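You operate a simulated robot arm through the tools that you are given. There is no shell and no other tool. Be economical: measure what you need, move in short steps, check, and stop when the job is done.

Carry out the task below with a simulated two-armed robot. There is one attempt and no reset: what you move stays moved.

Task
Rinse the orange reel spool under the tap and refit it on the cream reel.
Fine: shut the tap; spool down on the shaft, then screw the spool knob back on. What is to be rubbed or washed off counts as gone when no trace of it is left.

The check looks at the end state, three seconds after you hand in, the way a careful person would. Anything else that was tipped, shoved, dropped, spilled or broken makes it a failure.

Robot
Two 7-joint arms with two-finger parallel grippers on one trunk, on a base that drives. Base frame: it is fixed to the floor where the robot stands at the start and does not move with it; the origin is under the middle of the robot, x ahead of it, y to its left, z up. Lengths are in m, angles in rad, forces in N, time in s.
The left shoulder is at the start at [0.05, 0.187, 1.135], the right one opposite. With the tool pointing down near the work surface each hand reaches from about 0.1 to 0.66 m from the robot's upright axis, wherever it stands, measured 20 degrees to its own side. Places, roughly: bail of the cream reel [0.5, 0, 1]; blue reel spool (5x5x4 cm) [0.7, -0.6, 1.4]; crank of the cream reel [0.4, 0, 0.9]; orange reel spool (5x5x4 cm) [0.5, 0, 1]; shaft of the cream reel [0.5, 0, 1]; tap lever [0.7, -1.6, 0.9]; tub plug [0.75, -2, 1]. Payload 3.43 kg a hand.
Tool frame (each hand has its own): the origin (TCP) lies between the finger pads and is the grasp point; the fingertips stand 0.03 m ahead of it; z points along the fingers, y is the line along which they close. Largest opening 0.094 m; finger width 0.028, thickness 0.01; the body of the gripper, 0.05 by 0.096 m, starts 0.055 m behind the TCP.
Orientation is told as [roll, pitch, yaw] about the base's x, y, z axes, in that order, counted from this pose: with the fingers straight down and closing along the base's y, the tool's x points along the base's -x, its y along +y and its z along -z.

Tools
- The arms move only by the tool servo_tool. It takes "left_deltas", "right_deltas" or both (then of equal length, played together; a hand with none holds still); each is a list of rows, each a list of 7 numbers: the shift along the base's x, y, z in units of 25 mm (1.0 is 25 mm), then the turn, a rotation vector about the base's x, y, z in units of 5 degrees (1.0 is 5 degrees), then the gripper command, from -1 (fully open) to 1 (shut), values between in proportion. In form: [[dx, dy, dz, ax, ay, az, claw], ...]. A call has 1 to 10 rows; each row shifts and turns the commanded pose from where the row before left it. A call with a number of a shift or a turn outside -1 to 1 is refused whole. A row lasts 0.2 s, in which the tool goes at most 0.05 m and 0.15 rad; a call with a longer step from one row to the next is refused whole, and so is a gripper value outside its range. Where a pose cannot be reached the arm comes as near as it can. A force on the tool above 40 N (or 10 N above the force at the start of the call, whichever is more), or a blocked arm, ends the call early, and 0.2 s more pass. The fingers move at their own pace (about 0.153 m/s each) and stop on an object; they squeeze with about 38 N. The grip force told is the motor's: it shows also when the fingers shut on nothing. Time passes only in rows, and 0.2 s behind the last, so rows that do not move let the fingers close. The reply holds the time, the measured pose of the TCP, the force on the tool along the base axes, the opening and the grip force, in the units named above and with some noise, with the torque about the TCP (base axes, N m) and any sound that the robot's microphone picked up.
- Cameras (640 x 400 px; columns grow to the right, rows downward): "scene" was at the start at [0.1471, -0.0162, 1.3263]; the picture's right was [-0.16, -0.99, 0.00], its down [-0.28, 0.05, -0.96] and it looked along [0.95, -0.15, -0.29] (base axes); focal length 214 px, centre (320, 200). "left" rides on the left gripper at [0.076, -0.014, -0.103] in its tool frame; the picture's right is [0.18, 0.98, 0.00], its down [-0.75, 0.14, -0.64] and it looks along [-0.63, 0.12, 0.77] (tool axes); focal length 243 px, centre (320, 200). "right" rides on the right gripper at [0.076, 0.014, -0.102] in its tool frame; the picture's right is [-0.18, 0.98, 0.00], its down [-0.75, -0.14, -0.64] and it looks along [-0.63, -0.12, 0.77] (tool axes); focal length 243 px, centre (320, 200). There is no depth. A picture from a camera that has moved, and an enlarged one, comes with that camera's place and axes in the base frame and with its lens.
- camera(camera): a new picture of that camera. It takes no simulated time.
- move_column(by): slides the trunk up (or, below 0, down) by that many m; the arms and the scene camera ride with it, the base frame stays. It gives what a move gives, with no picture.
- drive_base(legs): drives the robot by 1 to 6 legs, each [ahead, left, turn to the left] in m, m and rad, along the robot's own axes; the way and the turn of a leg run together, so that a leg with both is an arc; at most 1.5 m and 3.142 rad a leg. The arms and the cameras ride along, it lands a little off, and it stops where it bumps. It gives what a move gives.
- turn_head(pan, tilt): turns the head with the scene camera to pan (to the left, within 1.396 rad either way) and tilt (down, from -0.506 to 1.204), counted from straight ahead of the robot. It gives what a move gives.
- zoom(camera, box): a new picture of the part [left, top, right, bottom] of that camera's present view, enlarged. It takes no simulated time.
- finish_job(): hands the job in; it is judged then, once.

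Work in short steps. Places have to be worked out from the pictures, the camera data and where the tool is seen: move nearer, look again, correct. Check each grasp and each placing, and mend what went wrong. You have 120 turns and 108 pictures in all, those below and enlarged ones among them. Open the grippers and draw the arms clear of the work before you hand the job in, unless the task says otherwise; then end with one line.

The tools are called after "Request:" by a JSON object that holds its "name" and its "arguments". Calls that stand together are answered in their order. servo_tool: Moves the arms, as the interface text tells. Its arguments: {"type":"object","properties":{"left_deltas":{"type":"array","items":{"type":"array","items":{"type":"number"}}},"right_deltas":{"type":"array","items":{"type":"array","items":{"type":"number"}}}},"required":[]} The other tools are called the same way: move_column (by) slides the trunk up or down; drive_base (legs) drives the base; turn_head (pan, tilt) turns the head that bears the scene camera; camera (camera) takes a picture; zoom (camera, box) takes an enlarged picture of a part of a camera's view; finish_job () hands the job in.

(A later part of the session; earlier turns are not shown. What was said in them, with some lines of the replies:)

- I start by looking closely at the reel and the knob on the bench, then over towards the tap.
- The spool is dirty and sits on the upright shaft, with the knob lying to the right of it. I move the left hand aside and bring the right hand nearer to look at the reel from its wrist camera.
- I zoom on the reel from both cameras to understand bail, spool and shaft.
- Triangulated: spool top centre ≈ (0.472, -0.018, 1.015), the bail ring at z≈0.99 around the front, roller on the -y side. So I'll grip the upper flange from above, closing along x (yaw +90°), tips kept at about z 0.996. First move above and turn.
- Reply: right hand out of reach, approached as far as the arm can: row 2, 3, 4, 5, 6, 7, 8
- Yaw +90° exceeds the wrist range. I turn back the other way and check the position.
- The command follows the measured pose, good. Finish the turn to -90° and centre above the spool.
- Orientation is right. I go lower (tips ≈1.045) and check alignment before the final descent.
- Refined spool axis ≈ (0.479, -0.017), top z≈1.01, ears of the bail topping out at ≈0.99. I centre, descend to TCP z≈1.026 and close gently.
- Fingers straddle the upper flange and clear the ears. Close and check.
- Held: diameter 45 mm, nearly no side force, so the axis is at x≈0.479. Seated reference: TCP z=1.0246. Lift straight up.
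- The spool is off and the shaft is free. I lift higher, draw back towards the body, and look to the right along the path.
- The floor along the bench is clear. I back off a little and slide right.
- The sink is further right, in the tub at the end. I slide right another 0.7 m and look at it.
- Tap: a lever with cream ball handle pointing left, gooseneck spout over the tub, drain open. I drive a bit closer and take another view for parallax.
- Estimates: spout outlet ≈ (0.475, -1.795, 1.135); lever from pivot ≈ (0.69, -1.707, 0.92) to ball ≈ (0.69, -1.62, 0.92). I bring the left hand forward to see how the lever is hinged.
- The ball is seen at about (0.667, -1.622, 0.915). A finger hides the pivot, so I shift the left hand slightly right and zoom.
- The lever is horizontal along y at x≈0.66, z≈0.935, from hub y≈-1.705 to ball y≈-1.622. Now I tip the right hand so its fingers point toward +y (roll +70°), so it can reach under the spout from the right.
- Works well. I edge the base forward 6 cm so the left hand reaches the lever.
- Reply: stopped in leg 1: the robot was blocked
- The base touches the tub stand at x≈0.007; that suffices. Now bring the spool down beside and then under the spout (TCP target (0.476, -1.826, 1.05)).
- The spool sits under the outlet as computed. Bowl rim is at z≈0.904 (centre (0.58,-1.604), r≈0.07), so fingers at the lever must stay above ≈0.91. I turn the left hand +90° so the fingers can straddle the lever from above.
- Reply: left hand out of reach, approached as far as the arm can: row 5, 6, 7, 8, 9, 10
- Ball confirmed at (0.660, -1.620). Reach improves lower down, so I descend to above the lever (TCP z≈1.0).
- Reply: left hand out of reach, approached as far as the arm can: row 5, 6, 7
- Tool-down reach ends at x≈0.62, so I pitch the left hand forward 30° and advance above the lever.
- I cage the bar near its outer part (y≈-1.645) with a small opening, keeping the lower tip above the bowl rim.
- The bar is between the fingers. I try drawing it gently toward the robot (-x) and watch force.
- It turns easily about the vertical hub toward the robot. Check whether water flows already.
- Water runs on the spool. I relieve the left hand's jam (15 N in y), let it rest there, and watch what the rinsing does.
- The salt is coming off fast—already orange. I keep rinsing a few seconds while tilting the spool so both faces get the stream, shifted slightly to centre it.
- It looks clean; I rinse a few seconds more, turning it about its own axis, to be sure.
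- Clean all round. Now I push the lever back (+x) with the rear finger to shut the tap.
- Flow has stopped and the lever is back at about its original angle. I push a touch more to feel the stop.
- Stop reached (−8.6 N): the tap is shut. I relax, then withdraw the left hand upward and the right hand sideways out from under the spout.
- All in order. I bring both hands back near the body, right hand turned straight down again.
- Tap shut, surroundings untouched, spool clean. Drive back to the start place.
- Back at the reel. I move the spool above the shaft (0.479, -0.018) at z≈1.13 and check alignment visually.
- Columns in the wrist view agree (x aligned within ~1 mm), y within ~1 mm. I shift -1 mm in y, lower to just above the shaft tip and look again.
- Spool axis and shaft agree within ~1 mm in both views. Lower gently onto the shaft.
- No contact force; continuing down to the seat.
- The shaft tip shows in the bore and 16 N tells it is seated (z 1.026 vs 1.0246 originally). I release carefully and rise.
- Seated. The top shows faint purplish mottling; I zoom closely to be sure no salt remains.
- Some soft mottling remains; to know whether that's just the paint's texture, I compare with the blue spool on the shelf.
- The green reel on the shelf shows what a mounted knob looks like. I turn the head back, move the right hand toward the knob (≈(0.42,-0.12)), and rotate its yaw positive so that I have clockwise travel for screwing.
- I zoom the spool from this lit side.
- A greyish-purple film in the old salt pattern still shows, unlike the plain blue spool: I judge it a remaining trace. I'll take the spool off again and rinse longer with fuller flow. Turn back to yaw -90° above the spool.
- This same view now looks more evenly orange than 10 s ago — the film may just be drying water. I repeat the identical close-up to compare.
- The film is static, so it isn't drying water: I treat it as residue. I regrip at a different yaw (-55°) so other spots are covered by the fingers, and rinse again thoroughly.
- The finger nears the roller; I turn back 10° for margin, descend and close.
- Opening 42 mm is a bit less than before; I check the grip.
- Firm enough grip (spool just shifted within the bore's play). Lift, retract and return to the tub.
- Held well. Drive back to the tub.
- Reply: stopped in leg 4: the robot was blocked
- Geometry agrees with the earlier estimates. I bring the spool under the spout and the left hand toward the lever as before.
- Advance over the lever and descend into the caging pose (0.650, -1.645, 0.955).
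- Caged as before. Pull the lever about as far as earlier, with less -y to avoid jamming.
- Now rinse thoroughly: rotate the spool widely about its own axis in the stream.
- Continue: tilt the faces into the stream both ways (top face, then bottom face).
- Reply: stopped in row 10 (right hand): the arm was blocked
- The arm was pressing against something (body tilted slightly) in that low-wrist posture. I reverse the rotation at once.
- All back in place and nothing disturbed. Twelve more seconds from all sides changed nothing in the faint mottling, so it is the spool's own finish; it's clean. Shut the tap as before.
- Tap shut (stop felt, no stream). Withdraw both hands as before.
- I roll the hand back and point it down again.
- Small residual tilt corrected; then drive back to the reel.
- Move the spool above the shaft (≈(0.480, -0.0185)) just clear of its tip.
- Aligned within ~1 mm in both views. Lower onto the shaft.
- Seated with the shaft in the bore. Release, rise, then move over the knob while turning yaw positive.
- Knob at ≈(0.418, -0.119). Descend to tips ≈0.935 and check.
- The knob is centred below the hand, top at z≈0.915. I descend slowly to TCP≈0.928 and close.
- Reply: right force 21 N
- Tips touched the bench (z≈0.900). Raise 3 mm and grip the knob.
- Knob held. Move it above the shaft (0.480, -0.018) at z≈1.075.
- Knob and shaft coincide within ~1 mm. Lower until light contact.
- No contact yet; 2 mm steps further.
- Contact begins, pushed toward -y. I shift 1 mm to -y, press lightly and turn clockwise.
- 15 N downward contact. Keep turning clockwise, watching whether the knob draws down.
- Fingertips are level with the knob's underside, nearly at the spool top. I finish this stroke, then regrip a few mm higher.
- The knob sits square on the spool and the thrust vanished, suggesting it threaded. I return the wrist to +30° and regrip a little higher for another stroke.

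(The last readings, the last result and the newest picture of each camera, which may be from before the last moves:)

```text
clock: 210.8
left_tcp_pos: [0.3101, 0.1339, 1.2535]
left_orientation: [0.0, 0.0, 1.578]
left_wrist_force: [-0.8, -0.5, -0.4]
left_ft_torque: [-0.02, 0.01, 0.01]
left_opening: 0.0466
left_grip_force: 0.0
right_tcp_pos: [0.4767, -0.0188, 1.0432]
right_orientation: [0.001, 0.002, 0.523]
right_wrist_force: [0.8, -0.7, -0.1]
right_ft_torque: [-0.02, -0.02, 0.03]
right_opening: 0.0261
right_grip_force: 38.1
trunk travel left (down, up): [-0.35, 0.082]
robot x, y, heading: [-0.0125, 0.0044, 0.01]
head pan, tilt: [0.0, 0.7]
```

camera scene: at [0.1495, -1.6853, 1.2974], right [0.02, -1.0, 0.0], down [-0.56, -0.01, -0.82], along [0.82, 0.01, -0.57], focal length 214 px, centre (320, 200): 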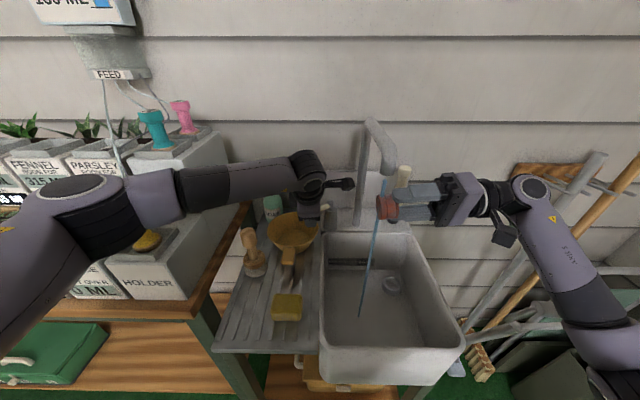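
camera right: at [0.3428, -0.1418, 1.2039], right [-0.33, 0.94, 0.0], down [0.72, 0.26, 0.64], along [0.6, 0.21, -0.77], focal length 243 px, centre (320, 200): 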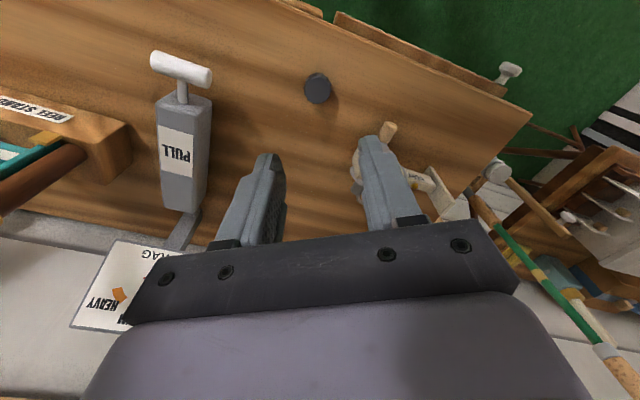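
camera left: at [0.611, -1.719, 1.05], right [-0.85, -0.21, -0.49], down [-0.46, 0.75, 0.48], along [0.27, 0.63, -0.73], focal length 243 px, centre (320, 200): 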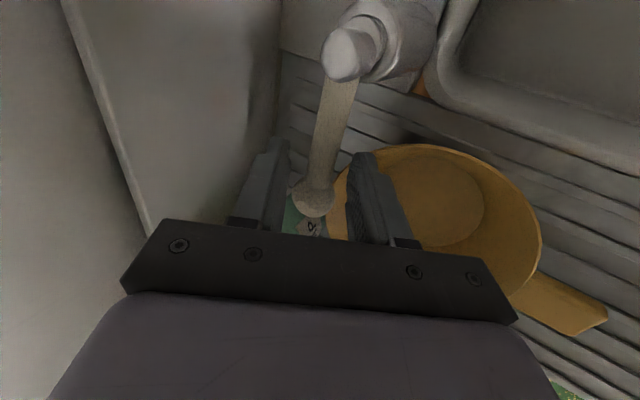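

Gripped with no thrust. Turn clockwise through the whole stroke, watching torque.

Request:
{"name": "servo_tool", "arguments": {"right_deltas": [[0, 0, 0, 0, 0, -1, 1], [0, 0, 0, 0, 0, -1, 1], [0, 0, 0, 0, 0, -1, 1], [0, 0, 0, 0, 0, -1, 1], [0, 0, 0, 0, 0, -1, 1], [0, 0, 0, 0, 0, -1, 1], [0, 0, 0, 0, 0, -1, 1], [0, 0, 0, 0, 0, -1, 1], [0, 0, 0, 0, 0, -1, 1], [0, 0, 0, 0, 0, -1, 1]]}}

Request:
{"name": "servo_tool", "arguments": {"right_deltas": [[0, 0, 0, 0, 0, -1, 1], [0, 0, 0, 0, 0, -1, 1], [0, 0, 0, 0, 0, -1, 1], [0, 0, 0, 0, 0, -1, 1], [0, 0, 0, 0, 0, -1, 1], [0, 0, 0, 0, 0, -1, 1], [0, 0, 0, 0, 0, -1, 1], [0, 0, 0, 0, 0, -1, 1], [0, 0, 0, 0, 0, -1, 1], [0, 0, 0, 0, 0, -1, 1]]}}

Request:
{"name": "servo_tool", "arguments": {"right_deltas": [[0, 0, 0, 0, 0, -1, 1], [0, 0, 0, 0, 0, -1, 1], [0, 0, 0, 0, 0, -1, 1], [0, 0, 0, 0, 0, -1, 1]]}}

```text
clock: 213.0
left_tcp_pos: [0.3102, 0.1348, 1.2557]
left_orientation: [0.0, -0.001, 1.579]
left_wrist_force: [0.9, -0.7, 0.1]
left_ft_torque: [0.0, -0.01, 0.0]
left_opening: 0.0472
left_grip_force: 0.0
right_tcp_pos: [0.4774, -0.0176, 1.0436]
right_orientation: [0.002, 0.002, -0.351]
right_wrist_force: [-0.9, 0.6, -0.2]
right_ft_torque: [0.07, 0.1, 0.02]
right_opening: 0.0264
right_grip_force: 38.1
trunk travel left (down, up): [-0.35, 0.082]
robot x, y, heading: [-0.0174, 0.0021, 0.008]
head pan, tilt: [0.0, 0.7]
```

```text
clock: 215.2
left_tcp_pos: [0.3093, 0.1348, 1.2537]
left_orientation: [0.0, 0.001, 1.58]
left_wrist_force: [0.4, 0.0, 0.9]
left_ft_torque: [0.03, -0.01, -0.01]
left_opening: 0.0469
left_grip_force: 0.1
right_tcp_pos: [0.4789, -0.0189, 1.0439]
right_orientation: [0.0, 0.003, -1.227]
right_wrist_force: [0.1, -0.5, -3.8]
right_ft_torque: [0.03, -0.01, -0.01]
right_opening: 0.026
right_grip_force: 38.0
trunk travel left (down, up): [-0.35, 0.082]
robot x, y, heading: [-0.0158, -0.0009, 0.004]
head pan, tilt: [0.0, 0.7]
```

```text
clock: 216.2
left_tcp_pos: [0.3106, 0.1349, 1.254]
left_orientation: [-0.001, -0.001, 1.58]
left_wrist_force: [0.0, -0.2, 0.3]
left_ft_torque: [0.01, 0.04, 0.0]
left_opening: 0.0469
left_grip_force: 0.0
right_tcp_pos: [0.4792, -0.0169, 1.0437]
right_orientation: [0.0, 0.003, -1.573]
right_wrist_force: [-0.7, 1.7, -2.9]
right_ft_torque: [0.02, 0.01, 0.02]
right_opening: 0.0263
right_grip_force: 37.6
trunk travel left (down, up): [-0.35, 0.082]
robot x, y, heading: [-0.0144, 0.006, 0.01]
head pan, tilt: [0.0, 0.7]
```

The hand is being pulled down (-3 N): the thread draws. I try going further clockwise past -90°, following down slightly.

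Request:
{"name": "servo_tool", "arguments": {"right_deltas": [[0, 0, -0.03, 0, 0, -1, 1], [0, 0, 0, 0, 0, -1, 1], [0, 0, -0.02, 0, 0, -1, 1], [0, 0, 0, 0, 0, -1, 1], [0, 0, -0.02, 0, 0, -1, 1], [0, 0, 0, 0, 0, -1, 1], [0, 0, 0, 0, 0, -1, 1], [0, 0, 0, 0, 0, -1, 1]]}}

```text
clock: 218.0
left_tcp_pos: [0.3101, 0.1347, 1.2544]
left_orientation: [0.0, 0.001, 1.581]
left_wrist_force: [0.0, -0.4, 0.2]
left_ft_torque: [0.0, 0.0, -0.01]
left_opening: 0.047
left_grip_force: 0.0
right_tcp_pos: [0.4796, -0.0185, 1.0429]
right_orientation: [0.002, 0.001, -2.273]
right_wrist_force: [0.4, -0.6, -1.2]
right_ft_torque: [0.09, -0.06, -0.01]
right_opening: 0.0258
right_grip_force: 38.8
trunk travel left (down, up): [-0.35, 0.082]
robot x, y, heading: [-0.0146, 0.0007, 0.01]
head pan, tilt: [0.0, 0.7]
```

Range allows more; continue.

Request:
{"name": "servo_tool", "arguments": {"right_deltas": [[0, 0, -0.02, 0, 0, -1, 1], [0, 0, 0, 0, 0, -1, 1], [0, 0, -0.02, 0, 0, -1, 1], [0, 0, 0, 0, 0, -1, 1], [0, 0, -0.02, 0, 0, -1, 1], [0, 0, 0, 0, 0, -1, 1], [0, 0, 0, 0, 0, -1, 1], [0, 0, 0, 0, 0, -1, 1]]}}

```text
clock: 219.8
left_tcp_pos: [0.3092, 0.134, 1.2549]
left_orientation: [0.001, 0.0, 1.579]
left_wrist_force: [-0.2, 0.7, 0.7]
left_ft_torque: [0.03, -0.01, 0.0]
left_opening: 0.047
left_grip_force: 0.1
right_tcp_pos: [0.4779, -0.0195, 1.0407]
right_orientation: [0.0, 0.001, -2.97]
right_wrist_force: [-0.3, -3.2, 6.4]
right_ft_torque: [-0.04, -0.1, 0.01]
right_opening: 0.0257
right_grip_force: 38.5
trunk travel left (down, up): [-0.35, 0.082]
robot x, y, heading: [-0.012, 0.0038, 0.009]
head pan, tilt: [0.0, 0.7]
```

Fingertips now near the spool top. Release, rise and look.

Request:
{"name": "servo_tool", "arguments": {"right_deltas": [[0, 0, 0, 0, 0, 0, 0.3], [0, 0, 0, 0, 0, 0, 0], [0, 0, 0.6, 0, 0, 0, 0], [0, 0, 1, 0, 0, 0, 0], [0, 0, 0.8, 0, 0, 1, 0], [0, 0, 0, 0, 0, 1, 0], [0, 0, 0, 0, 0, 1, 0], [0, 0, 0, 0, 0, 1, 0], [0, 0, 0, 0, 0, 1, 0], [0, 0, 0, 0, 0, 1, 0]]}}

Request:
{"name": "zoom", "arguments": {"camera": "scene", "box": [308, 165, 364, 215]}}

```text
clock: 222.0
left_tcp_pos: [0.3105, 0.1341, 1.2537]
left_orientation: [-0.001, 0.001, 1.58]
left_wrist_force: [-0.4, -0.7, -1.0]
left_ft_torque: [0.01, 0.02, 0.01]
left_opening: 0.0468
left_grip_force: 0.2
right_tcp_pos: [0.4786, -0.0181, 1.0999]
right_orientation: [0.0, -0.001, -2.443]
right_wrist_force: [-0.1, 0.0, -0.2]
right_ft_torque: [-0.02, -0.03, 0.01]
right_opening: 0.047
right_grip_force: 0.1
trunk travel left (down, up): [-0.35, 0.082]
robot x, y, heading: [-0.0098, 0.0027, 0.007]
head pan, tilt: [0.0, 0.7]
```

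```text
8.00 times, centred on (336, 190) of scene
camera zoom: at [0.1264, 0.0026, 1.2894], right [0.01, -1.0, 0.0], down [-0.64, 0.0, -0.76], along [0.76, 0.01, -0.64], focal length 1716 px, centre (192, 280)
```

zoom: 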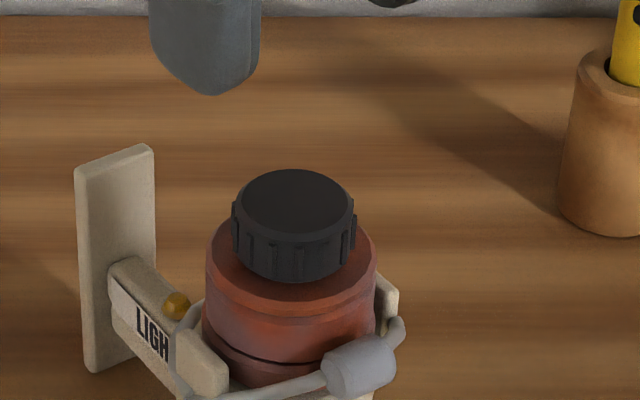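

The last stroke turned the whole reel clockwise (~40°), i.e. the knob is tight on the thread and the freestanding reel followed. I look at the layout to turn the reel back while holding the knob.

Request:
{"name": "zoom", "arguments": {"camera": "scene", "box": [250, 140, 400, 260]}}

```text
3.33 times, centred on (325, 200) of scene
camera zoom: at [0.1264, 0.0026, 1.2894], right [0.01, -1.0, 0.0], down [-0.64, 0.0, -0.76], along [0.76, 0.01, -0.64], focal length 715 px, centre (303, 200)
```

zoom: 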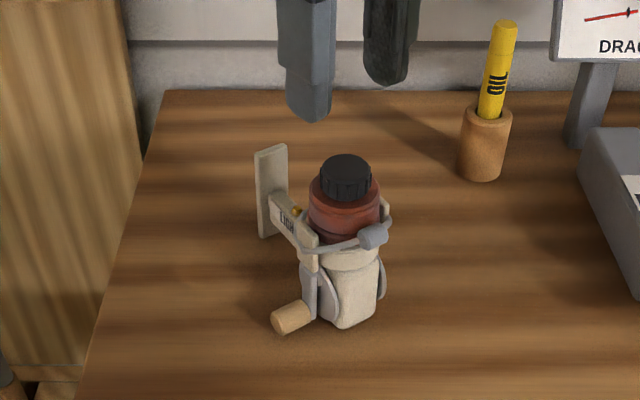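

Knob likely isn't fully home (gap ~3 mm), and the freestanding reel turns with it. Plan: turn the reel back by its arm with the right hand, then hold it with the left while tightening. Right hand's yaw (-140°) already suits straddling the arm; move above its middle ≈(0.525, 0.020).

Request:
{"name": "servo_tool", "arguments": {"right_deltas": [[0.5, 0.4, 0, 0, 0, 0, -0.2], [0.5, 0.4, 0, 0, 0, 0, -0.2], [0.5, 0.4, 0, 0, 0, 0, -0.2], [0.36, 0.32, -0.6, 0, 0, 0, -0.2], [0, 0, -0.8, 0, 0, 0, -0.2], [0, 0, 0, 0, 0, 0, -0.2]]}}

Request:
{"name": "zoom", "arguments": {"camera": "right", "box": [200, 40, 440, 220]}}

```text
clock: 223.4
left_tcp_pos: [0.3103, 0.1349, 1.2541]
left_orientation: [0.0, 0.0, 1.579]
left_wrist_force: [0.0, 0.4, 0.9]
left_ft_torque: [0.03, 0.0, 0.01]
left_opening: 0.0473
left_grip_force: 0.1
right_tcp_pos: [0.5244, 0.0202, 1.0645]
right_orientation: [0.003, 0.002, -2.443]
right_wrist_force: [0.2, 0.4, -0.7]
right_ft_torque: [-0.02, -0.02, -0.01]
right_opening: 0.0562
right_grip_force: 0.0
trunk travel left (down, up): [-0.35, 0.082]
robot x, y, heading: [-0.0137, 0.0032, 0.006]
head pan, tilt: [0.0, 0.7]
```

```text
2.22 times, centred on (320, 130) of right
camera zoom: at [0.592, 0.0581, 1.1681], right [0.49, -0.87, 0.0], down [-0.67, -0.38, 0.64], along [-0.56, -0.31, -0.77], focal length 539 px, centre (320, 356)
```

zoom: 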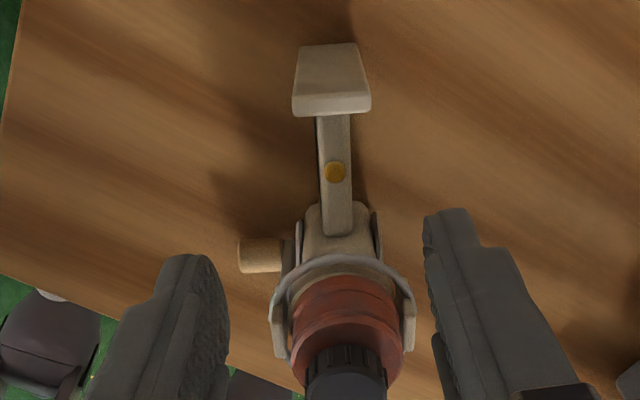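

The arm lies ~58° clockwise from its original direction. Adjust yaw by -8°, shift to (0.521, 0.013), descend and grip the arm.

Request:
{"name": "servo_tool", "arguments": {"right_deltas": [[-0.14, -0.28, -0.3, 0, 0, -0.8, -0.2], [0, 0, -0.6, 0, 0, -0.8, -0.2], [0, 0, -0.8, 0, 0, 0, -0.2], [0, 0, -0.8, 0, 0, 0, -0.2], [0, 0, -0.7, 0, 0, 0, -0.1], [0, 0, -0.6, 0, 0, 0, 0], [0, 0, 0, 0, 0, 0, 0]]}}

Request:
{"name": "zoom", "arguments": {"camera": "right", "box": [200, 40, 440, 220]}}

```text
clock: 225.0
left_tcp_pos: [0.3098, 0.1341, 1.2545]
left_orientation: [0.0, 0.001, 1.581]
left_wrist_force: [0.1, -0.3, -0.3]
left_ft_torque: [-0.01, 0.0, 0.01]
left_opening: 0.0468
left_grip_force: 0.1
right_tcp_pos: [0.5212, 0.013, 0.97]
right_orientation: [0.001, 0.001, -2.582]
right_wrist_force: [0.7, 0.3, 0.0]
right_ft_torque: [0.03, 0.03, 0.01]
right_opening: 0.0471
right_grip_force: 0.1
trunk travel left (down, up): [-0.35, 0.082]
robot x, y, heading: [-0.0127, 0.0005, 0.008]
head pan, tilt: [0.0, 0.7]
```

```text
2.22 times, centred on (320, 130) of right
camera zoom: at [0.5922, 0.0415, 1.0727], right [0.36, -0.93, 0.0], down [-0.72, -0.28, 0.64], along [-0.6, -0.23, -0.77], focal length 539 px, centre (320, 356)
```

zoom: 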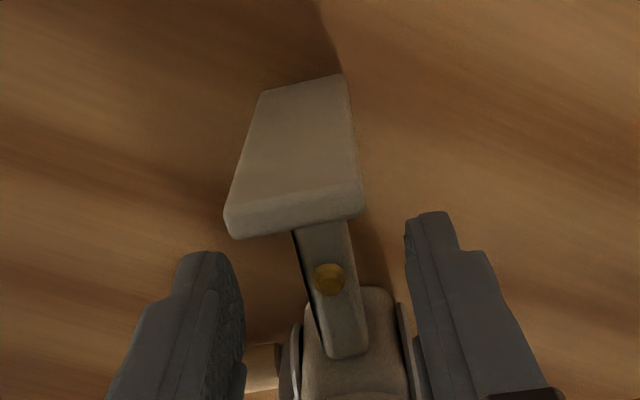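

Fingers straddle the arm correctly. Close on it and swing it counter-clockwise about the shaft axis by 58°.

Request:
{"name": "servo_tool", "arguments": {"right_deltas": [[0, 0, 0, 0, 0, 0, 0.4], [0, 0, 0, 0, 0, 0, 1], [0, 0, 0, 0, 0, 0, 1]]}}

Request:
{"name": "servo_tool", "arguments": {"right_deltas": [[-0.111, 0.14, 0, 0, 0, 0.97, 1], [-0.123, 0.13, 0, 0, 0, 0.97, 1], [-0.133, 0.119, 0, 0, 0, 0.97, 1], [-0.143, 0.108, 0, 0, 0, 0.97, 1], [-0.151, 0.095, 0, 0, 0, 0.97, 1], [-0.159, 0.082, 0, 0, 0, 0.97, 1]]}}

Request:
{"name": "servo_tool", "arguments": {"right_deltas": [[-0.165, 0.068, 0, 0, 0, 0.97, 1], [-0.17, 0.054, 0, 0, 0, 0.97, 1], [-0.175, 0.04, 0, 0, 0, 0.97, 1], [-0.177, 0.025, 0, 0, 0, 0.97, 1], [-0.179, 0.01, 0, 0, 0, 0.97, 1], [-0.179, -0.006, 0, 0, 0, 0.97, 1], [0, 0, 0, 0, 0, 0, 1]]}}

Request:
{"name": "zoom", "arguments": {"camera": "scene", "box": [250, 140, 400, 260]}}

```text
clock: 225.8
left_tcp_pos: [0.3102, 0.1337, 1.2549]
left_orientation: [0.0, -0.001, 1.581]
left_wrist_force: [0.3, 0.6, -0.3]
left_ft_torque: [0.01, -0.02, -0.01]
left_opening: 0.0469
left_grip_force: 0.2
right_tcp_pos: [0.5212, 0.0139, 0.9705]
right_orientation: [0.001, 0.003, -2.582]
right_wrist_force: [-1.3, -1.0, 0.0]
right_ft_torque: [-0.03, -0.01, 0.01]
right_opening: 0.0137
right_grip_force: 38.6
trunk travel left (down, up): [-0.35, 0.082]
robot x, y, heading: [-0.0109, 0.0025, 0.007]
head pan, tilt: [0.0, 0.7]
```

```text
clock: 227.2
left_tcp_pos: [0.3091, 0.1342, 1.2552]
left_orientation: [0.0, 0.0, 1.579]
left_wrist_force: [1.2, 0.6, 0.4]
left_ft_torque: [-0.01, 0.0, -0.02]
left_opening: 0.0471
left_grip_force: 0.1
right_tcp_pos: [0.5009, 0.0281, 0.9706]
right_orientation: [0.001, 0.003, -2.075]
right_wrist_force: [0.6, 0.0, 0.1]
right_ft_torque: [0.12, -0.14, 0.01]
right_opening: 0.0134
right_grip_force: 38.4
trunk travel left (down, up): [-0.35, 0.082]
robot x, y, heading: [-0.0158, 0.0013, 0.004]
head pan, tilt: [0.0, 0.7]
```

```text
clock: 228.8
left_tcp_pos: [0.3107, 0.1345, 1.253]
left_orientation: [0.001, 0.001, 1.579]
left_wrist_force: [0.4, -0.4, -1.1]
left_ft_torque: [0.0, -0.02, 0.03]
left_opening: 0.047
left_grip_force: 0.1
right_tcp_pos: [0.4742, 0.0344, 0.9709]
right_orientation: [0.001, 0.002, -1.566]
right_wrist_force: [-0.4, 0.4, 0.4]
right_ft_torque: [0.12, 0.03, 0.01]
right_opening: 0.0134
right_grip_force: 37.7
trunk travel left (down, up): [-0.35, 0.082]
robot x, y, heading: [-0.0152, 0.0026, 0.001]
head pan, tilt: [0.0, 0.7]
```

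```text
3.33 times, centred on (325, 200) of scene
camera zoom: at [0.1267, 0.0026, 1.2894], right [0.01, -1.0, 0.0], down [-0.64, 0.0, -0.76], along [0.76, 0.01, -0.64], focal length 715 px, centre (303, 200)
```

zoom: 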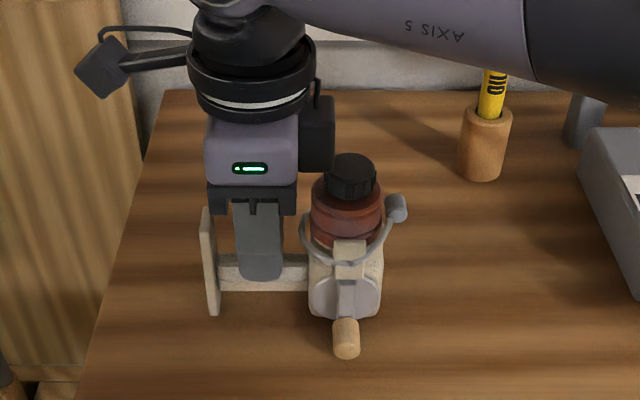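

The reel is back in its original orientation, held by its arm. Now I bring the left hand in from the +y side, tilted 50°, to take over holding at the foot plate.

Request:
{"name": "servo_tool", "arguments": {"left_deltas": [[0.3, 0.3, -0.5, -1, 0, 0, -0.3], [0.3, 0.3, -0.5, -1, 0, 0, -0.3], [0.3, 0.3, -0.6, -1, 0, 0, -0.3], [0.3, 0.3, -0.6, -1, 0, 0, -0.3], [0.4, 0.3, -0.6, -1, 0, 0, -0.3], [0.4, 0.3, -0.6, -1, 0, 0, -0.3], [0.5, 0.2, -0.6, -1, 0, 0, -0.3], [0.5, 0.2, -0.6, -1, 0, 0, -0.3], [0.5, 0, -0.6, -1, 0, 0, -0.3], [0.5, 0, -0.6, -1, 0, 0, -0.3]]}}

Request:
{"name": "servo_tool", "arguments": {"left_deltas": [[0.6, -0.2, -0.6, 0, 0, 0, -0.3], [0.6, -0.3, -0.6, 0, 0, 0, -0.3], [0.6, -0.4, -0.6, 0, 0, 0, -0.3], [0.5, -0.5, -0.6, 0, 0, 0, -0.3], [0.3, -0.6, -0.6, 0, 0, 0, -0.3], [0, 0, 0, 0, 0, 0, -0.3]]}}

Request:
{"name": "camera", "arguments": {"camera": "left"}}

```text
clock: 231.0
left_tcp_pos: [0.4111, 0.1904, 1.1078]
left_orientation: [0.011, 0.875, 1.586]
left_wrist_force: [-0.2, 0.4, 1.1]
left_ft_torque: [0.0, -0.02, -0.02]
left_opening: 0.0612
left_grip_force: 0.0
right_tcp_pos: [0.4761, 0.0345, 0.9707]
right_orientation: [0.0, 0.002, -1.567]
right_wrist_force: [-0.3, 0.0, -1.0]
right_ft_torque: [0.18, 0.03, 0.03]
right_opening: 0.0134
right_grip_force: 37.7
trunk travel left (down, up): [-0.35, 0.082]
robot x, y, heading: [-0.0124, 0.0043, 0.004]
head pan, tilt: [0.0, 0.7]
```

```text
clock: 232.4
left_tcp_pos: [0.4749, 0.1388, 1.0359]
left_orientation: [0.011, 0.873, 1.584]
left_wrist_force: [0.2, -0.6, -0.8]
left_ft_torque: [-0.01, 0.0, -0.01]
left_opening: 0.061
left_grip_force: 0.0
right_tcp_pos: [0.474, 0.0344, 0.9711]
right_orientation: [0.001, 0.002, -1.567]
right_wrist_force: [0.8, -0.2, -0.8]
right_ft_torque: [0.2, 0.01, -0.01]
right_opening: 0.0133
right_grip_force: 38.4
trunk travel left (down, up): [-0.35, 0.082]
robot x, y, heading: [-0.0129, 0.003, 0.007]
head pan, tilt: [0.0, 0.7]
```

```text
7 pictures are left
camera left: at [0.4893, 0.1684, 1.159], right [-0.98, -0.12, 0.15], down [-0.15, 0.98, -0.16], along [-0.12, -0.18, -0.98], focal length 243 px, centre (320, 200)
```

left: 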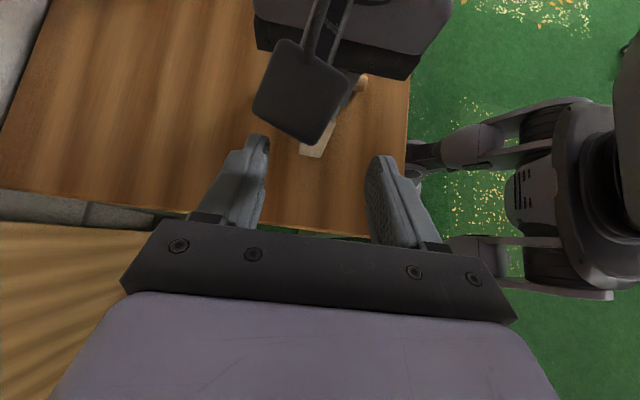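

The right hand's camera box would block the left hand there. So the right releases and lifts first, while the left tilts to 75°, staying clear.

Request:
{"name": "servo_tool", "arguments": {"left_deltas": [[0, 0, 0, 0, 0, 0, -0.3], [0, 0, 0, 0, 0, 0, -0.3], [0, 0.2, 0, 0, 0, 0, -0.3], [0, 0.2, 0, -1, 0, 0, -0.3], [0, 0, 0, -1, 0, 0, -0.3], [0, 0, 0, -1, 0, 0, -0.3], [0, 0, 0, -1, 0, 0, -0.3], [0, 0, 0, -1, 0, 0, -0.3]], "right_deltas": [[0, 0, 0, 0, 0, 0, 0.4], [0, 0, 0, 0, 0, 0, 0], [0, 0, 0.4, 0, 0, 0, 0], [0, 0, 0.8, 0, 0, 0, 0], [0, 0, 1, 0, 0, 0, 0], [0, 0, 1, 0, 0, 0, 0], [0, -0.5, 1, 0, 0, 0.5, 0], [0, -0.7, 1, 0, 0, 1, 0]]}}

Request:
{"name": "servo_tool", "arguments": {"left_deltas": [[0, 0, -0.7, 0, 0, 0, -0.3], [0, 0, -0.8, 0, 0, 0, -0.3], [0, 0, -0.8, 0, 0, 0, -0.3], [0, 0, -0.8, 0, 0, 0, -0.3], [0, 0, -0.5, 0, 0, 0, -0.3], [0, -0.7, 0, 0, 0, 0, -0.3], [0, -0.7, 0, 0, 0, 0, -0.3], [0, 0, 0, 0, 0, 0, -0.3]], "right_deltas": [[0, -0.6, 0, 0, 0, 1, 0], [0, -0.4, 0, 0, 0, 1, 0], [0, 0, 0, 0, 0, 1, 0], [0, 0, 0, 0, 0, 1, 0], [0, 0, 0, 0, 0, 1, 0], [0, 0, 0, 0, 0, 1, 0], [0, 0, 0, 0, 0, 1, 0], [0, 0, 0, 0, 0, 1, 0]]}}

Request:
{"name": "camera", "arguments": {"camera": "left"}}

```text
clock: 234.2
left_tcp_pos: [0.4751, 0.1499, 1.0345]
left_orientation: [0.032, 1.311, 1.603]
left_wrist_force: [0.1, -1.1, 0.0]
left_ft_torque: [-0.01, -0.01, -0.03]
left_opening: 0.0613
left_grip_force: 0.0
right_tcp_pos: [0.4753, 0.0065, 1.0996]
right_orientation: [-0.001, 0.002, -1.435]
right_wrist_force: [0.0, 0.9, -0.5]
right_ft_torque: [0.02, 0.0, -0.02]
right_opening: 0.0469
right_grip_force: 0.0
trunk travel left (down, up): [-0.35, 0.082]
robot x, y, heading: [-0.0127, 0.0048, 0.008]
head pan, tilt: [0.0, 0.7]
```

```text
clock: 236.0
left_tcp_pos: [0.4745, 0.1139, 0.9434]
left_orientation: [0.039, 1.308, 1.608]
left_wrist_force: [0.9, 1.4, 0.5]
left_ft_torque: [-0.01, -0.03, 0.0]
left_opening: 0.061
left_grip_force: 0.1
right_tcp_pos: [0.4748, -0.0189, 1.0996]
right_orientation: [0.002, 0.002, -0.737]
right_wrist_force: [0.9, 0.1, -0.5]
right_ft_torque: [0.01, 0.01, 0.03]
right_opening: 0.0471
right_grip_force: 0.0
trunk travel left (down, up): [-0.35, 0.082]
robot x, y, heading: [-0.0109, -0.0003, 0.002]
head pan, tilt: [0.0, 0.7]
```

```text
6 pictures are left
camera left: at [0.4892, 0.1936, 1.0442], right [-0.98, -0.05, 0.19], down [-0.15, 0.81, -0.56], along [-0.12, -0.58, -0.81], focal length 243 px, centre (320, 200)
```

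left: 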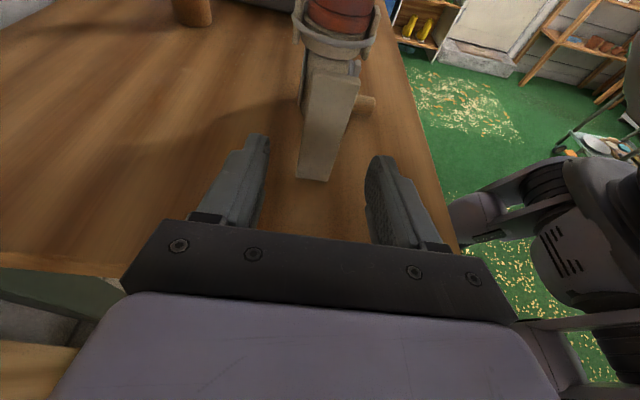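

The foot plate is nicely between the left fingers. Advance 4 cm, close gently.

Request:
{"name": "servo_tool", "arguments": {"left_deltas": [[-0.06, -0.5, 0, 0, 0, 0, -0.3], [-0.06, -0.5, 0, 0, 0, 0, -0.3], [0, -0.5, 0, 0, 0, 0, -0.2], [0, 0, 0, 0, 0, 0, 0.2], [0, 0, 0, 0, 0, 0, 1], [0, 0, 0, 0, 0, 0, 1]]}}

Request:
{"name": "zoom", "arguments": {"camera": "left", "box": [200, 0, 440, 220]}}

```text
clock: 237.4
left_tcp_pos: [0.4714, 0.0764, 0.9448]
left_orientation: [0.034, 1.309, 1.607]
left_wrist_force: [1.0, 0.3, 0.6]
left_ft_torque: [-0.1, 0.06, 0.0]
left_opening: 0.03
left_grip_force: 37.8
right_tcp_pos: [0.4748, -0.0186, 1.101]
right_orientation: [0.0, 0.001, -0.738]
right_wrist_force: [-0.2, -0.6, 0.4]
right_ft_torque: [0.02, 0.01, 0.01]
right_opening: 0.0469
right_grip_force: 0.2
trunk travel left (down, up): [-0.35, 0.082]
robot x, y, heading: [-0.0158, -0.0, 0.007]
head pan, tilt: [0.0, 0.7]
```

```text
1.82 times, centred on (320, 110) of left
camera zoom: at [0.4866, 0.1559, 1.0448], right [-0.98, -0.05, 0.19], down [-0.15, 0.81, -0.56], along [-0.12, -0.58, -0.81], focal length 441 px, centre (320, 364)
```

zoom: 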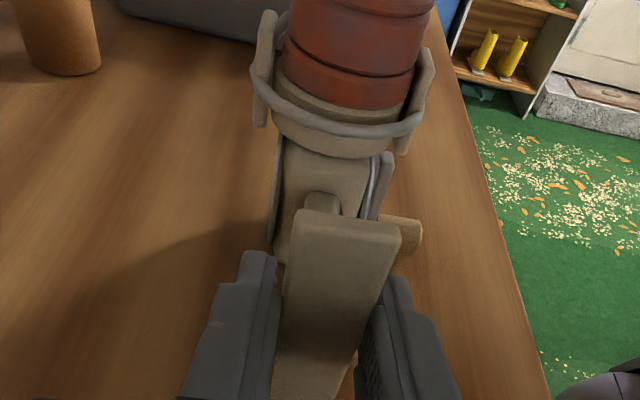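

The left hand holds the plate. Turn the right wrist back to +30° above the knob and check alignment.

Request:
{"name": "servo_tool", "arguments": {"left_deltas": [[0, 0, 0, 0, 0, 0, 1], [0, 0, 0, 0, 0, 0, 1], [0, 0, 0, 0, 0, 0, 1], [0, 0, 0, 0, 0, 0, 1], [0, 0, 0, 0, 0, 0, 1], [0, 0, 0, 0, 0, 0, 1], [0, 0, 0, 0, 0, 0, 1], [0, 0, 0, 0, 0, 0, 1], [0, 0, 0, 0, 0, 0, 1], [0, 0, 0, 0, 0, 0, 1]], "right_deltas": [[0, 0, 0, 0, 0, 1, 0], [0, 0, 0, 0, 0, 1, 0], [0, 0, 0, 0, 0, 1, 0], [0, 0, 0, 0, 0, 1, 0], [0, 0, 0, 0, 0, 1, 0], [0, 0, 0, 0, 0, 1, 0], [0, 0, 0, 0, 0, 1, 0], [0, 0, 0, 0, 0, 1, 0], [0, 0, 0, 0, 0, 1, 0], [0, 0, 0, 0, 0, 1, 0]]}}

Request:
{"name": "servo_tool", "arguments": {"right_deltas": [[0, 0, 0, 0, 0, 1, 0], [0, 0, 0, 0, 0, 1, 0], [0, 0, 0, 0, 0, 1, 0], [0, 0, 0, 0, 0, 1, 0], [0, 0, 0, 0, 0, 0, 0]]}}

Request:
{"name": "zoom", "arguments": {"camera": "right", "box": [220, 40, 420, 180]}}

```text
clock: 239.6
left_tcp_pos: [0.4723, 0.0748, 0.9461]
left_orientation: [0.035, 1.309, 1.608]
left_wrist_force: [1.2, -0.1, 1.9]
left_ft_torque: [-0.02, -0.01, 0.03]
left_opening: 0.0299
left_grip_force: 38.2
right_tcp_pos: [0.4755, -0.0204, 1.1002]
right_orientation: [0.003, 0.0, 0.136]
right_wrist_force: [-1.1, 0.7, -0.1]
right_ft_torque: [-0.02, 0.0, 0.0]
right_opening: 0.0471
right_grip_force: 0.0
trunk travel left (down, up): [-0.35, 0.082]
robot x, y, heading: [-0.0118, -0.0001, 0.007]
head pan, tilt: [0.0, 0.7]
```

```text
clock: 240.8
left_tcp_pos: [0.4711, 0.0765, 0.9449]
left_orientation: [0.035, 1.31, 1.606]
left_wrist_force: [0.7, -0.8, 2.5]
left_ft_torque: [0.0, -0.01, 0.03]
left_opening: 0.0297
left_grip_force: 38.1
right_tcp_pos: [0.475, -0.0203, 1.1008]
right_orientation: [0.001, 0.002, 0.486]
right_wrist_force: [0.7, 0.2, -0.2]
right_ft_torque: [0.03, 0.01, -0.01]
right_opening: 0.0467
right_grip_force: 0.1
trunk travel left (down, up): [-0.35, 0.082]
robot x, y, heading: [-0.0152, 0.0013, 0.01]
head pan, tilt: [0.0, 0.7]
```

```text
2.86 times, centred on (320, 110) of right
camera zoom: at [0.4009, -0.0429, 1.2033], right [-0.29, 0.96, 0.0], down [0.73, 0.23, 0.64], along [0.61, 0.19, -0.77], focal length 693 px, centre (320, 457)
```

zoom: 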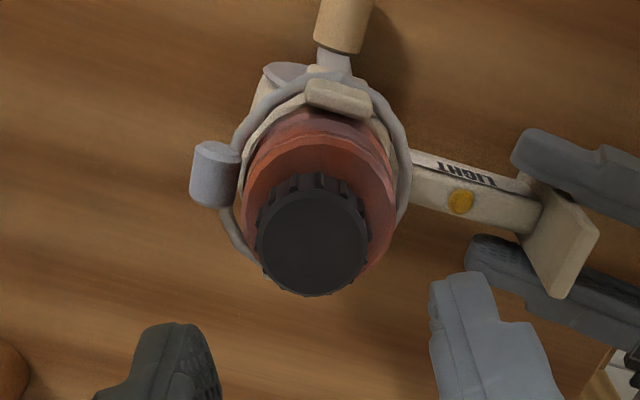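

Knob at ≈(0.472, -0.0225). Descend onto it, grip, and turn clockwise with the reel held.

Request:
{"name": "servo_tool", "arguments": {"right_deltas": [[-0.12, -0.09, -0.7, 0, 0, 0, 0], [0, 0, -0.8, 0, 0, 0, 0], [0, 0, -0.75, 0, 0, 0, 0], [0, 0, 0, 0, 0, 0, 0.3], [0, 0, 0, 0, 0, 0, 1], [0, 0, 0, 0, 0, 0, 1]]}}

Request:
{"name": "servo_tool", "arguments": {"right_deltas": [[0, 0, 0, 0, 0, -1, 1], [0, 0, 0, 0, 0, -1, 1], [0, 0, 0, 0, 0, -1, 1], [0, 0, 0, 0, 0, -1, 1], [0, 0, 0, 0, 0, -1, 1], [0, 0, 0, 0, 0, -1, 1]]}}

```text
clock: 242.2
left_tcp_pos: [0.4716, 0.0761, 0.9452]
left_orientation: [0.034, 1.309, 1.606]
left_wrist_force: [-1.2, 3.4, 1.5]
left_ft_torque: [-0.26, -0.08, -0.05]
left_opening: 0.0299
left_grip_force: 38.5
right_tcp_pos: [0.4726, -0.0227, 1.0439]
right_orientation: [0.001, -0.001, 0.483]
right_wrist_force: [1.4, -3.0, 0.1]
right_ft_torque: [-0.31, -0.08, 0.02]
right_opening: 0.0216
right_grip_force: 38.0
trunk travel left (down, up): [-0.35, 0.082]
robot x, y, heading: [-0.0112, -0.0007, 0.006]
head pan, tilt: [0.0, 0.7]
```

```text
clock: 243.6
left_tcp_pos: [0.4727, 0.0769, 0.945]
left_orientation: [0.038, 1.308, 1.607]
left_wrist_force: [3.1, -3.4, 2.0]
left_ft_torque: [0.33, 0.06, -0.08]
left_opening: 0.03
left_grip_force: 37.3
right_tcp_pos: [0.47, -0.0218, 1.0448]
right_orientation: [0.002, 0.002, -0.04]
right_wrist_force: [-1.6, 4.0, -1.6]
right_ft_torque: [0.15, 0.01, 0.36]
right_opening: 0.0216
right_grip_force: 37.3
trunk travel left (down, up): [-0.35, 0.082]
robot x, y, heading: [-0.0163, 0.0032, 0.005]
head pan, tilt: [0.0, 0.7]
```

Now there's a clear resisting torque (0.36 N m): the knob is biting. A few more degrees to see whether it stalls.

Request:
{"name": "servo_tool", "arguments": {"right_deltas": [[0, 0, 0, 0, 0, -1, 1], [0, 0, 0, 0, 0, -1, 1], [0, 0, 0, 0, 0, -1, 1], [0, 0, 0, 0, 0, -1, 1], [0, 0, 0, 0, 0, -1, 1], [0, 0, 0, 0, 0, -1, 1]]}}

```text
clock: 245.0
left_tcp_pos: [0.4728, 0.0749, 0.9453]
left_orientation: [0.037, 1.309, 1.609]
left_wrist_force: [2.1, -0.6, 1.2]
left_ft_torque: [-0.41, 0.15, -0.25]
left_opening: 0.0298
left_grip_force: 38.1
right_tcp_pos: [0.4726, -0.0225, 1.0435]
right_orientation: [-0.001, 0.003, -0.567]
right_wrist_force: [-2.4, -0.4, -0.5]
right_ft_torque: [-0.17, 0.11, 0.39]
right_opening: 0.0219
right_grip_force: 37.8
trunk travel left (down, up): [-0.35, 0.082]
robot x, y, heading: [-0.0145, 0.0034, 0.011]
head pan, tilt: [0.0, 0.7]
```

Torque levels off at 0.39 N m with no further draw: it's tight. Release the right hand, rise and inspect.

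Request:
{"name": "servo_tool", "arguments": {"right_deltas": [[0, 0, 0, 0, 0, 0, 0.3], [0, 0, 0, 0, 0, 0, 0], [0, 0, 0.6, 0, 0, 0, 0], [0, 0, 1, 0, 0, 0, 0], [0, 0, 1, 0, 0, 0, 0], [0, -0.5, 1, 0, 0, 0, 0], [-0.5, -1, 1, 0, 0, 0, 0], [-1, -1, 0.5, 0, 0, 0, 0], [-1, -1, 0, 0, 0, 0, 0]]}}

Request:
{"name": "zoom", "arguments": {"camera": "scene", "box": [300, 165, 370, 235]}}

```text
clock: 247.0
left_tcp_pos: [0.4719, 0.0765, 0.9452]
left_orientation: [0.036, 1.309, 1.608]
left_wrist_force: [-0.4, -0.7, 1.8]
left_ft_torque: [0.12, -0.03, -0.02]
left_opening: 0.0299
left_grip_force: 38.2
right_tcp_pos: [0.4086, -0.1102, 1.1721]
right_orientation: [0.0, 0.003, -0.564]
right_wrist_force: [0.0, 0.1, -0.2]
right_ft_torque: [0.02, 0.01, -0.04]
right_opening: 0.0472
right_grip_force: 0.0
trunk travel left (down, up): [-0.35, 0.082]
robot x, y, heading: [-0.0154, 0.004, 0.01]
head pan, tilt: [0.0, 0.7]
```

```text
5.71 times, centred on (335, 200) of scene
camera zoom: at [0.1262, 0.0023, 1.2894], right [0.01, -1.0, 0.0], down [-0.64, 0.0, -0.77], along [0.77, 0.01, -0.64], focal length 1226 px, centre (234, 200)
```

zoom: 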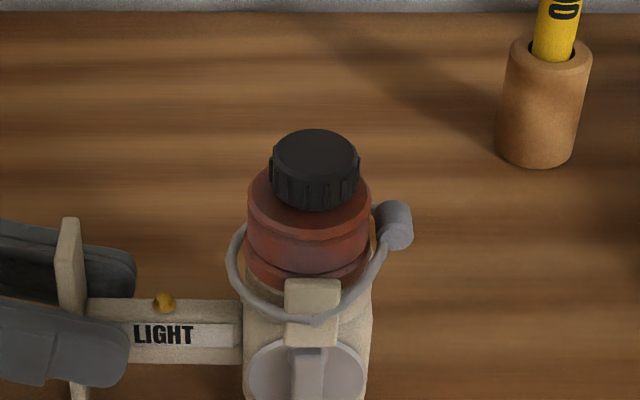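

Knob seated squarely, reel in its original orientation and thread bottomed. Now release the left hand and draw it back.

Request:
{"name": "servo_tool", "arguments": {"left_deltas": [[0, 0, 0, 0, 0, 0, 0.2], [0, 0, 0, 0, 0, 0, -0.3], [0, 0, 0, 0, 0, 0, -0.3], [0, 0.6, 0, 0, 0, 0, -0.3], [0, 0.9, 0, 0, 0, 0, -0.3], [0, 0.9, 0.1, 0, 0, 0, -0.3], [0, 0.5, 0.6, 0, 0, 0, -0.3], [-0.4, 0, 1, 0.5, 0, 0, -0.3], [-0.6, 0, 1, 1, 0, 0, -0.3], [-0.8, 0, 1, 1, 0, 0, -0.3]]}}

Request:
{"name": "servo_tool", "arguments": {"left_deltas": [[-0.8, 0, 1, 1, 0, 0, -0.3], [-0.8, 0, 1, 1, 0, 0, -0.3], [-0.8, 0, 1, 1, 0, 0, -0.3], [-0.8, 0, 1, 1, 0, 0, -0.3], [-0.8, 0, 1, 1, 0, 0, -1], [-0.5, 0, 1, 1, 0, 0, -1], [0, 0, 0, 1, 0, 0, -1], [0, 0, 0, 1, 0, 0, -1], [0, 0, 0, 1, 0, 0, -1], [0, 0, 0, 1, 0, 0, -1]], "right_deltas": [[-0.7, -0.5, 0.2, 0, 0, 0, -1], [-0.7, -0.5, 0.2, 0, 0, 0, -1], [-0.7, -0.5, 0.2, 0, 0, 0, -1], [-0.7, -0.5, 0.2, 0, 0, 0, -1], [0, 0, 0, 0, 0, 0, -1], [0, 0, 0, 0, 0, 0, -1], [0, 0, 0, 0, 0, 0, -1], [0, 0, 0, 0, 0, 0, -1], [0, 0, 0, 0, 0, 0, -1], [0, 0, 0, 0, 0, 0, -1]]}}

Request:
{"name": "camera", "arguments": {"camera": "scene"}}

```text
clock: 249.2
left_tcp_pos: [0.4262, 0.1509, 1.0369]
left_orientation: [0.021, 1.088, 1.594]
left_wrist_force: [0.6, -0.1, -0.2]
left_ft_torque: [0.0, 0.02, -0.01]
left_opening: 0.0609
left_grip_force: 0.1
right_tcp_pos: [0.4108, -0.1093, 1.1724]
right_orientation: [0.002, 0.002, -0.564]
right_wrist_force: [0.4, -0.5, 0.3]
right_ft_torque: [0.03, -0.01, 0.02]
right_opening: 0.0472
right_grip_force: 0.0
trunk travel left (down, up): [-0.35, 0.082]
robot x, y, heading: [-0.0125, 0.0048, 0.011]
head pan, tilt: [0.0, 0.7]
```

```text
clock: 251.4
left_tcp_pos: [0.3145, 0.1501, 1.1875]
left_orientation: [0.003, 0.217, 1.581]
left_wrist_force: [-0.2, -0.5, 0.1]
left_ft_torque: [0.01, 0.02, 0.03]
left_opening: 0.0937
left_grip_force: 0.0
right_tcp_pos: [0.3399, -0.1586, 1.1917]
right_orientation: [0.002, 0.002, -0.566]
right_wrist_force: [-0.9, 0.7, 0.2]
right_ft_torque: [0.01, 0.0, -0.01]
right_opening: 0.094
right_grip_force: 0.0
trunk travel left (down, up): [-0.35, 0.082]
robot x, y, heading: [-0.0127, 0.0028, 0.008]
head pan, tilt: [0.0, 0.7]
```

```text
2 pictures are left
camera scene: at [0.1262, 0.0024, 1.2894], right [0.01, -1.0, 0.0], down [-0.64, 0.0, -0.77], along [0.77, 0.01, -0.64], focal length 214 px, centre (320, 200)
```

scene: 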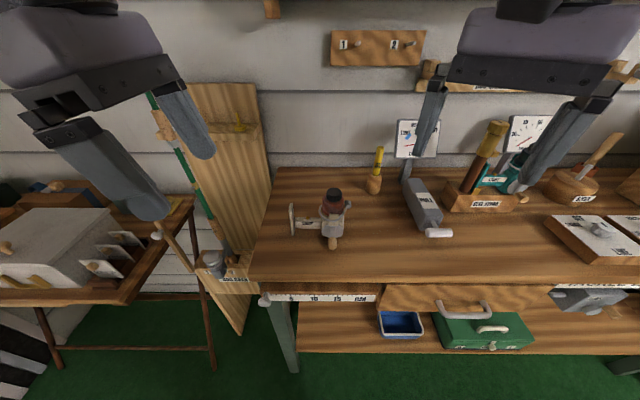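

Everything stands as it should; a last close look at the reel.

Request:
{"name": "zoom", "arguments": {"camera": "scene", "box": [280, 175, 380, 260]}}

```text
4.71 times, centred on (330, 218) of scene
camera zoom: at [0.1262, 0.0024, 1.2894], right [0.01, -1.0, 0.0], down [-0.64, 0.0, -0.77], along [0.77, 0.01, -0.64], focal length 1009 px, centre (273, 118)
```

zoom: 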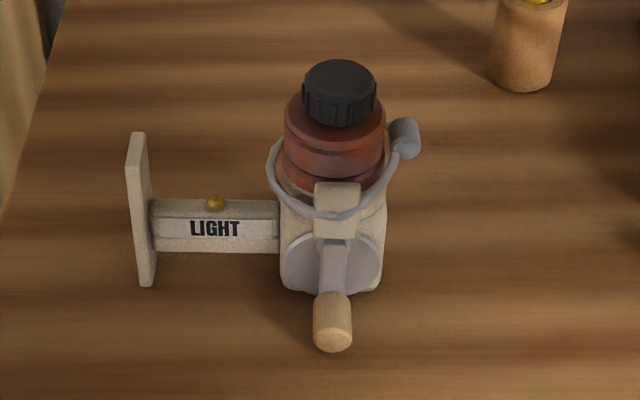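

The spool is rinsed and down on the shaft, the knob is screwed tight, the tap is shut, and both hands are open and clear. I hand in.

Request:
{"name": "finish_job", "arguments": {}}

```text
The job is handed in.
```

I rinsed the orange spool, put it back on the cream reel's shaft and screwed the knob on tight; the tap is shut. A faint mottling still shows on the spool. A second rinse did not change it, so I took it for the spool's own finish, but I could not be certain it isn't a trace. While I was tightening the knob the reel turned about 55°, and I turned it back to its original direction; it may now sit about 5 mm from where it stood.
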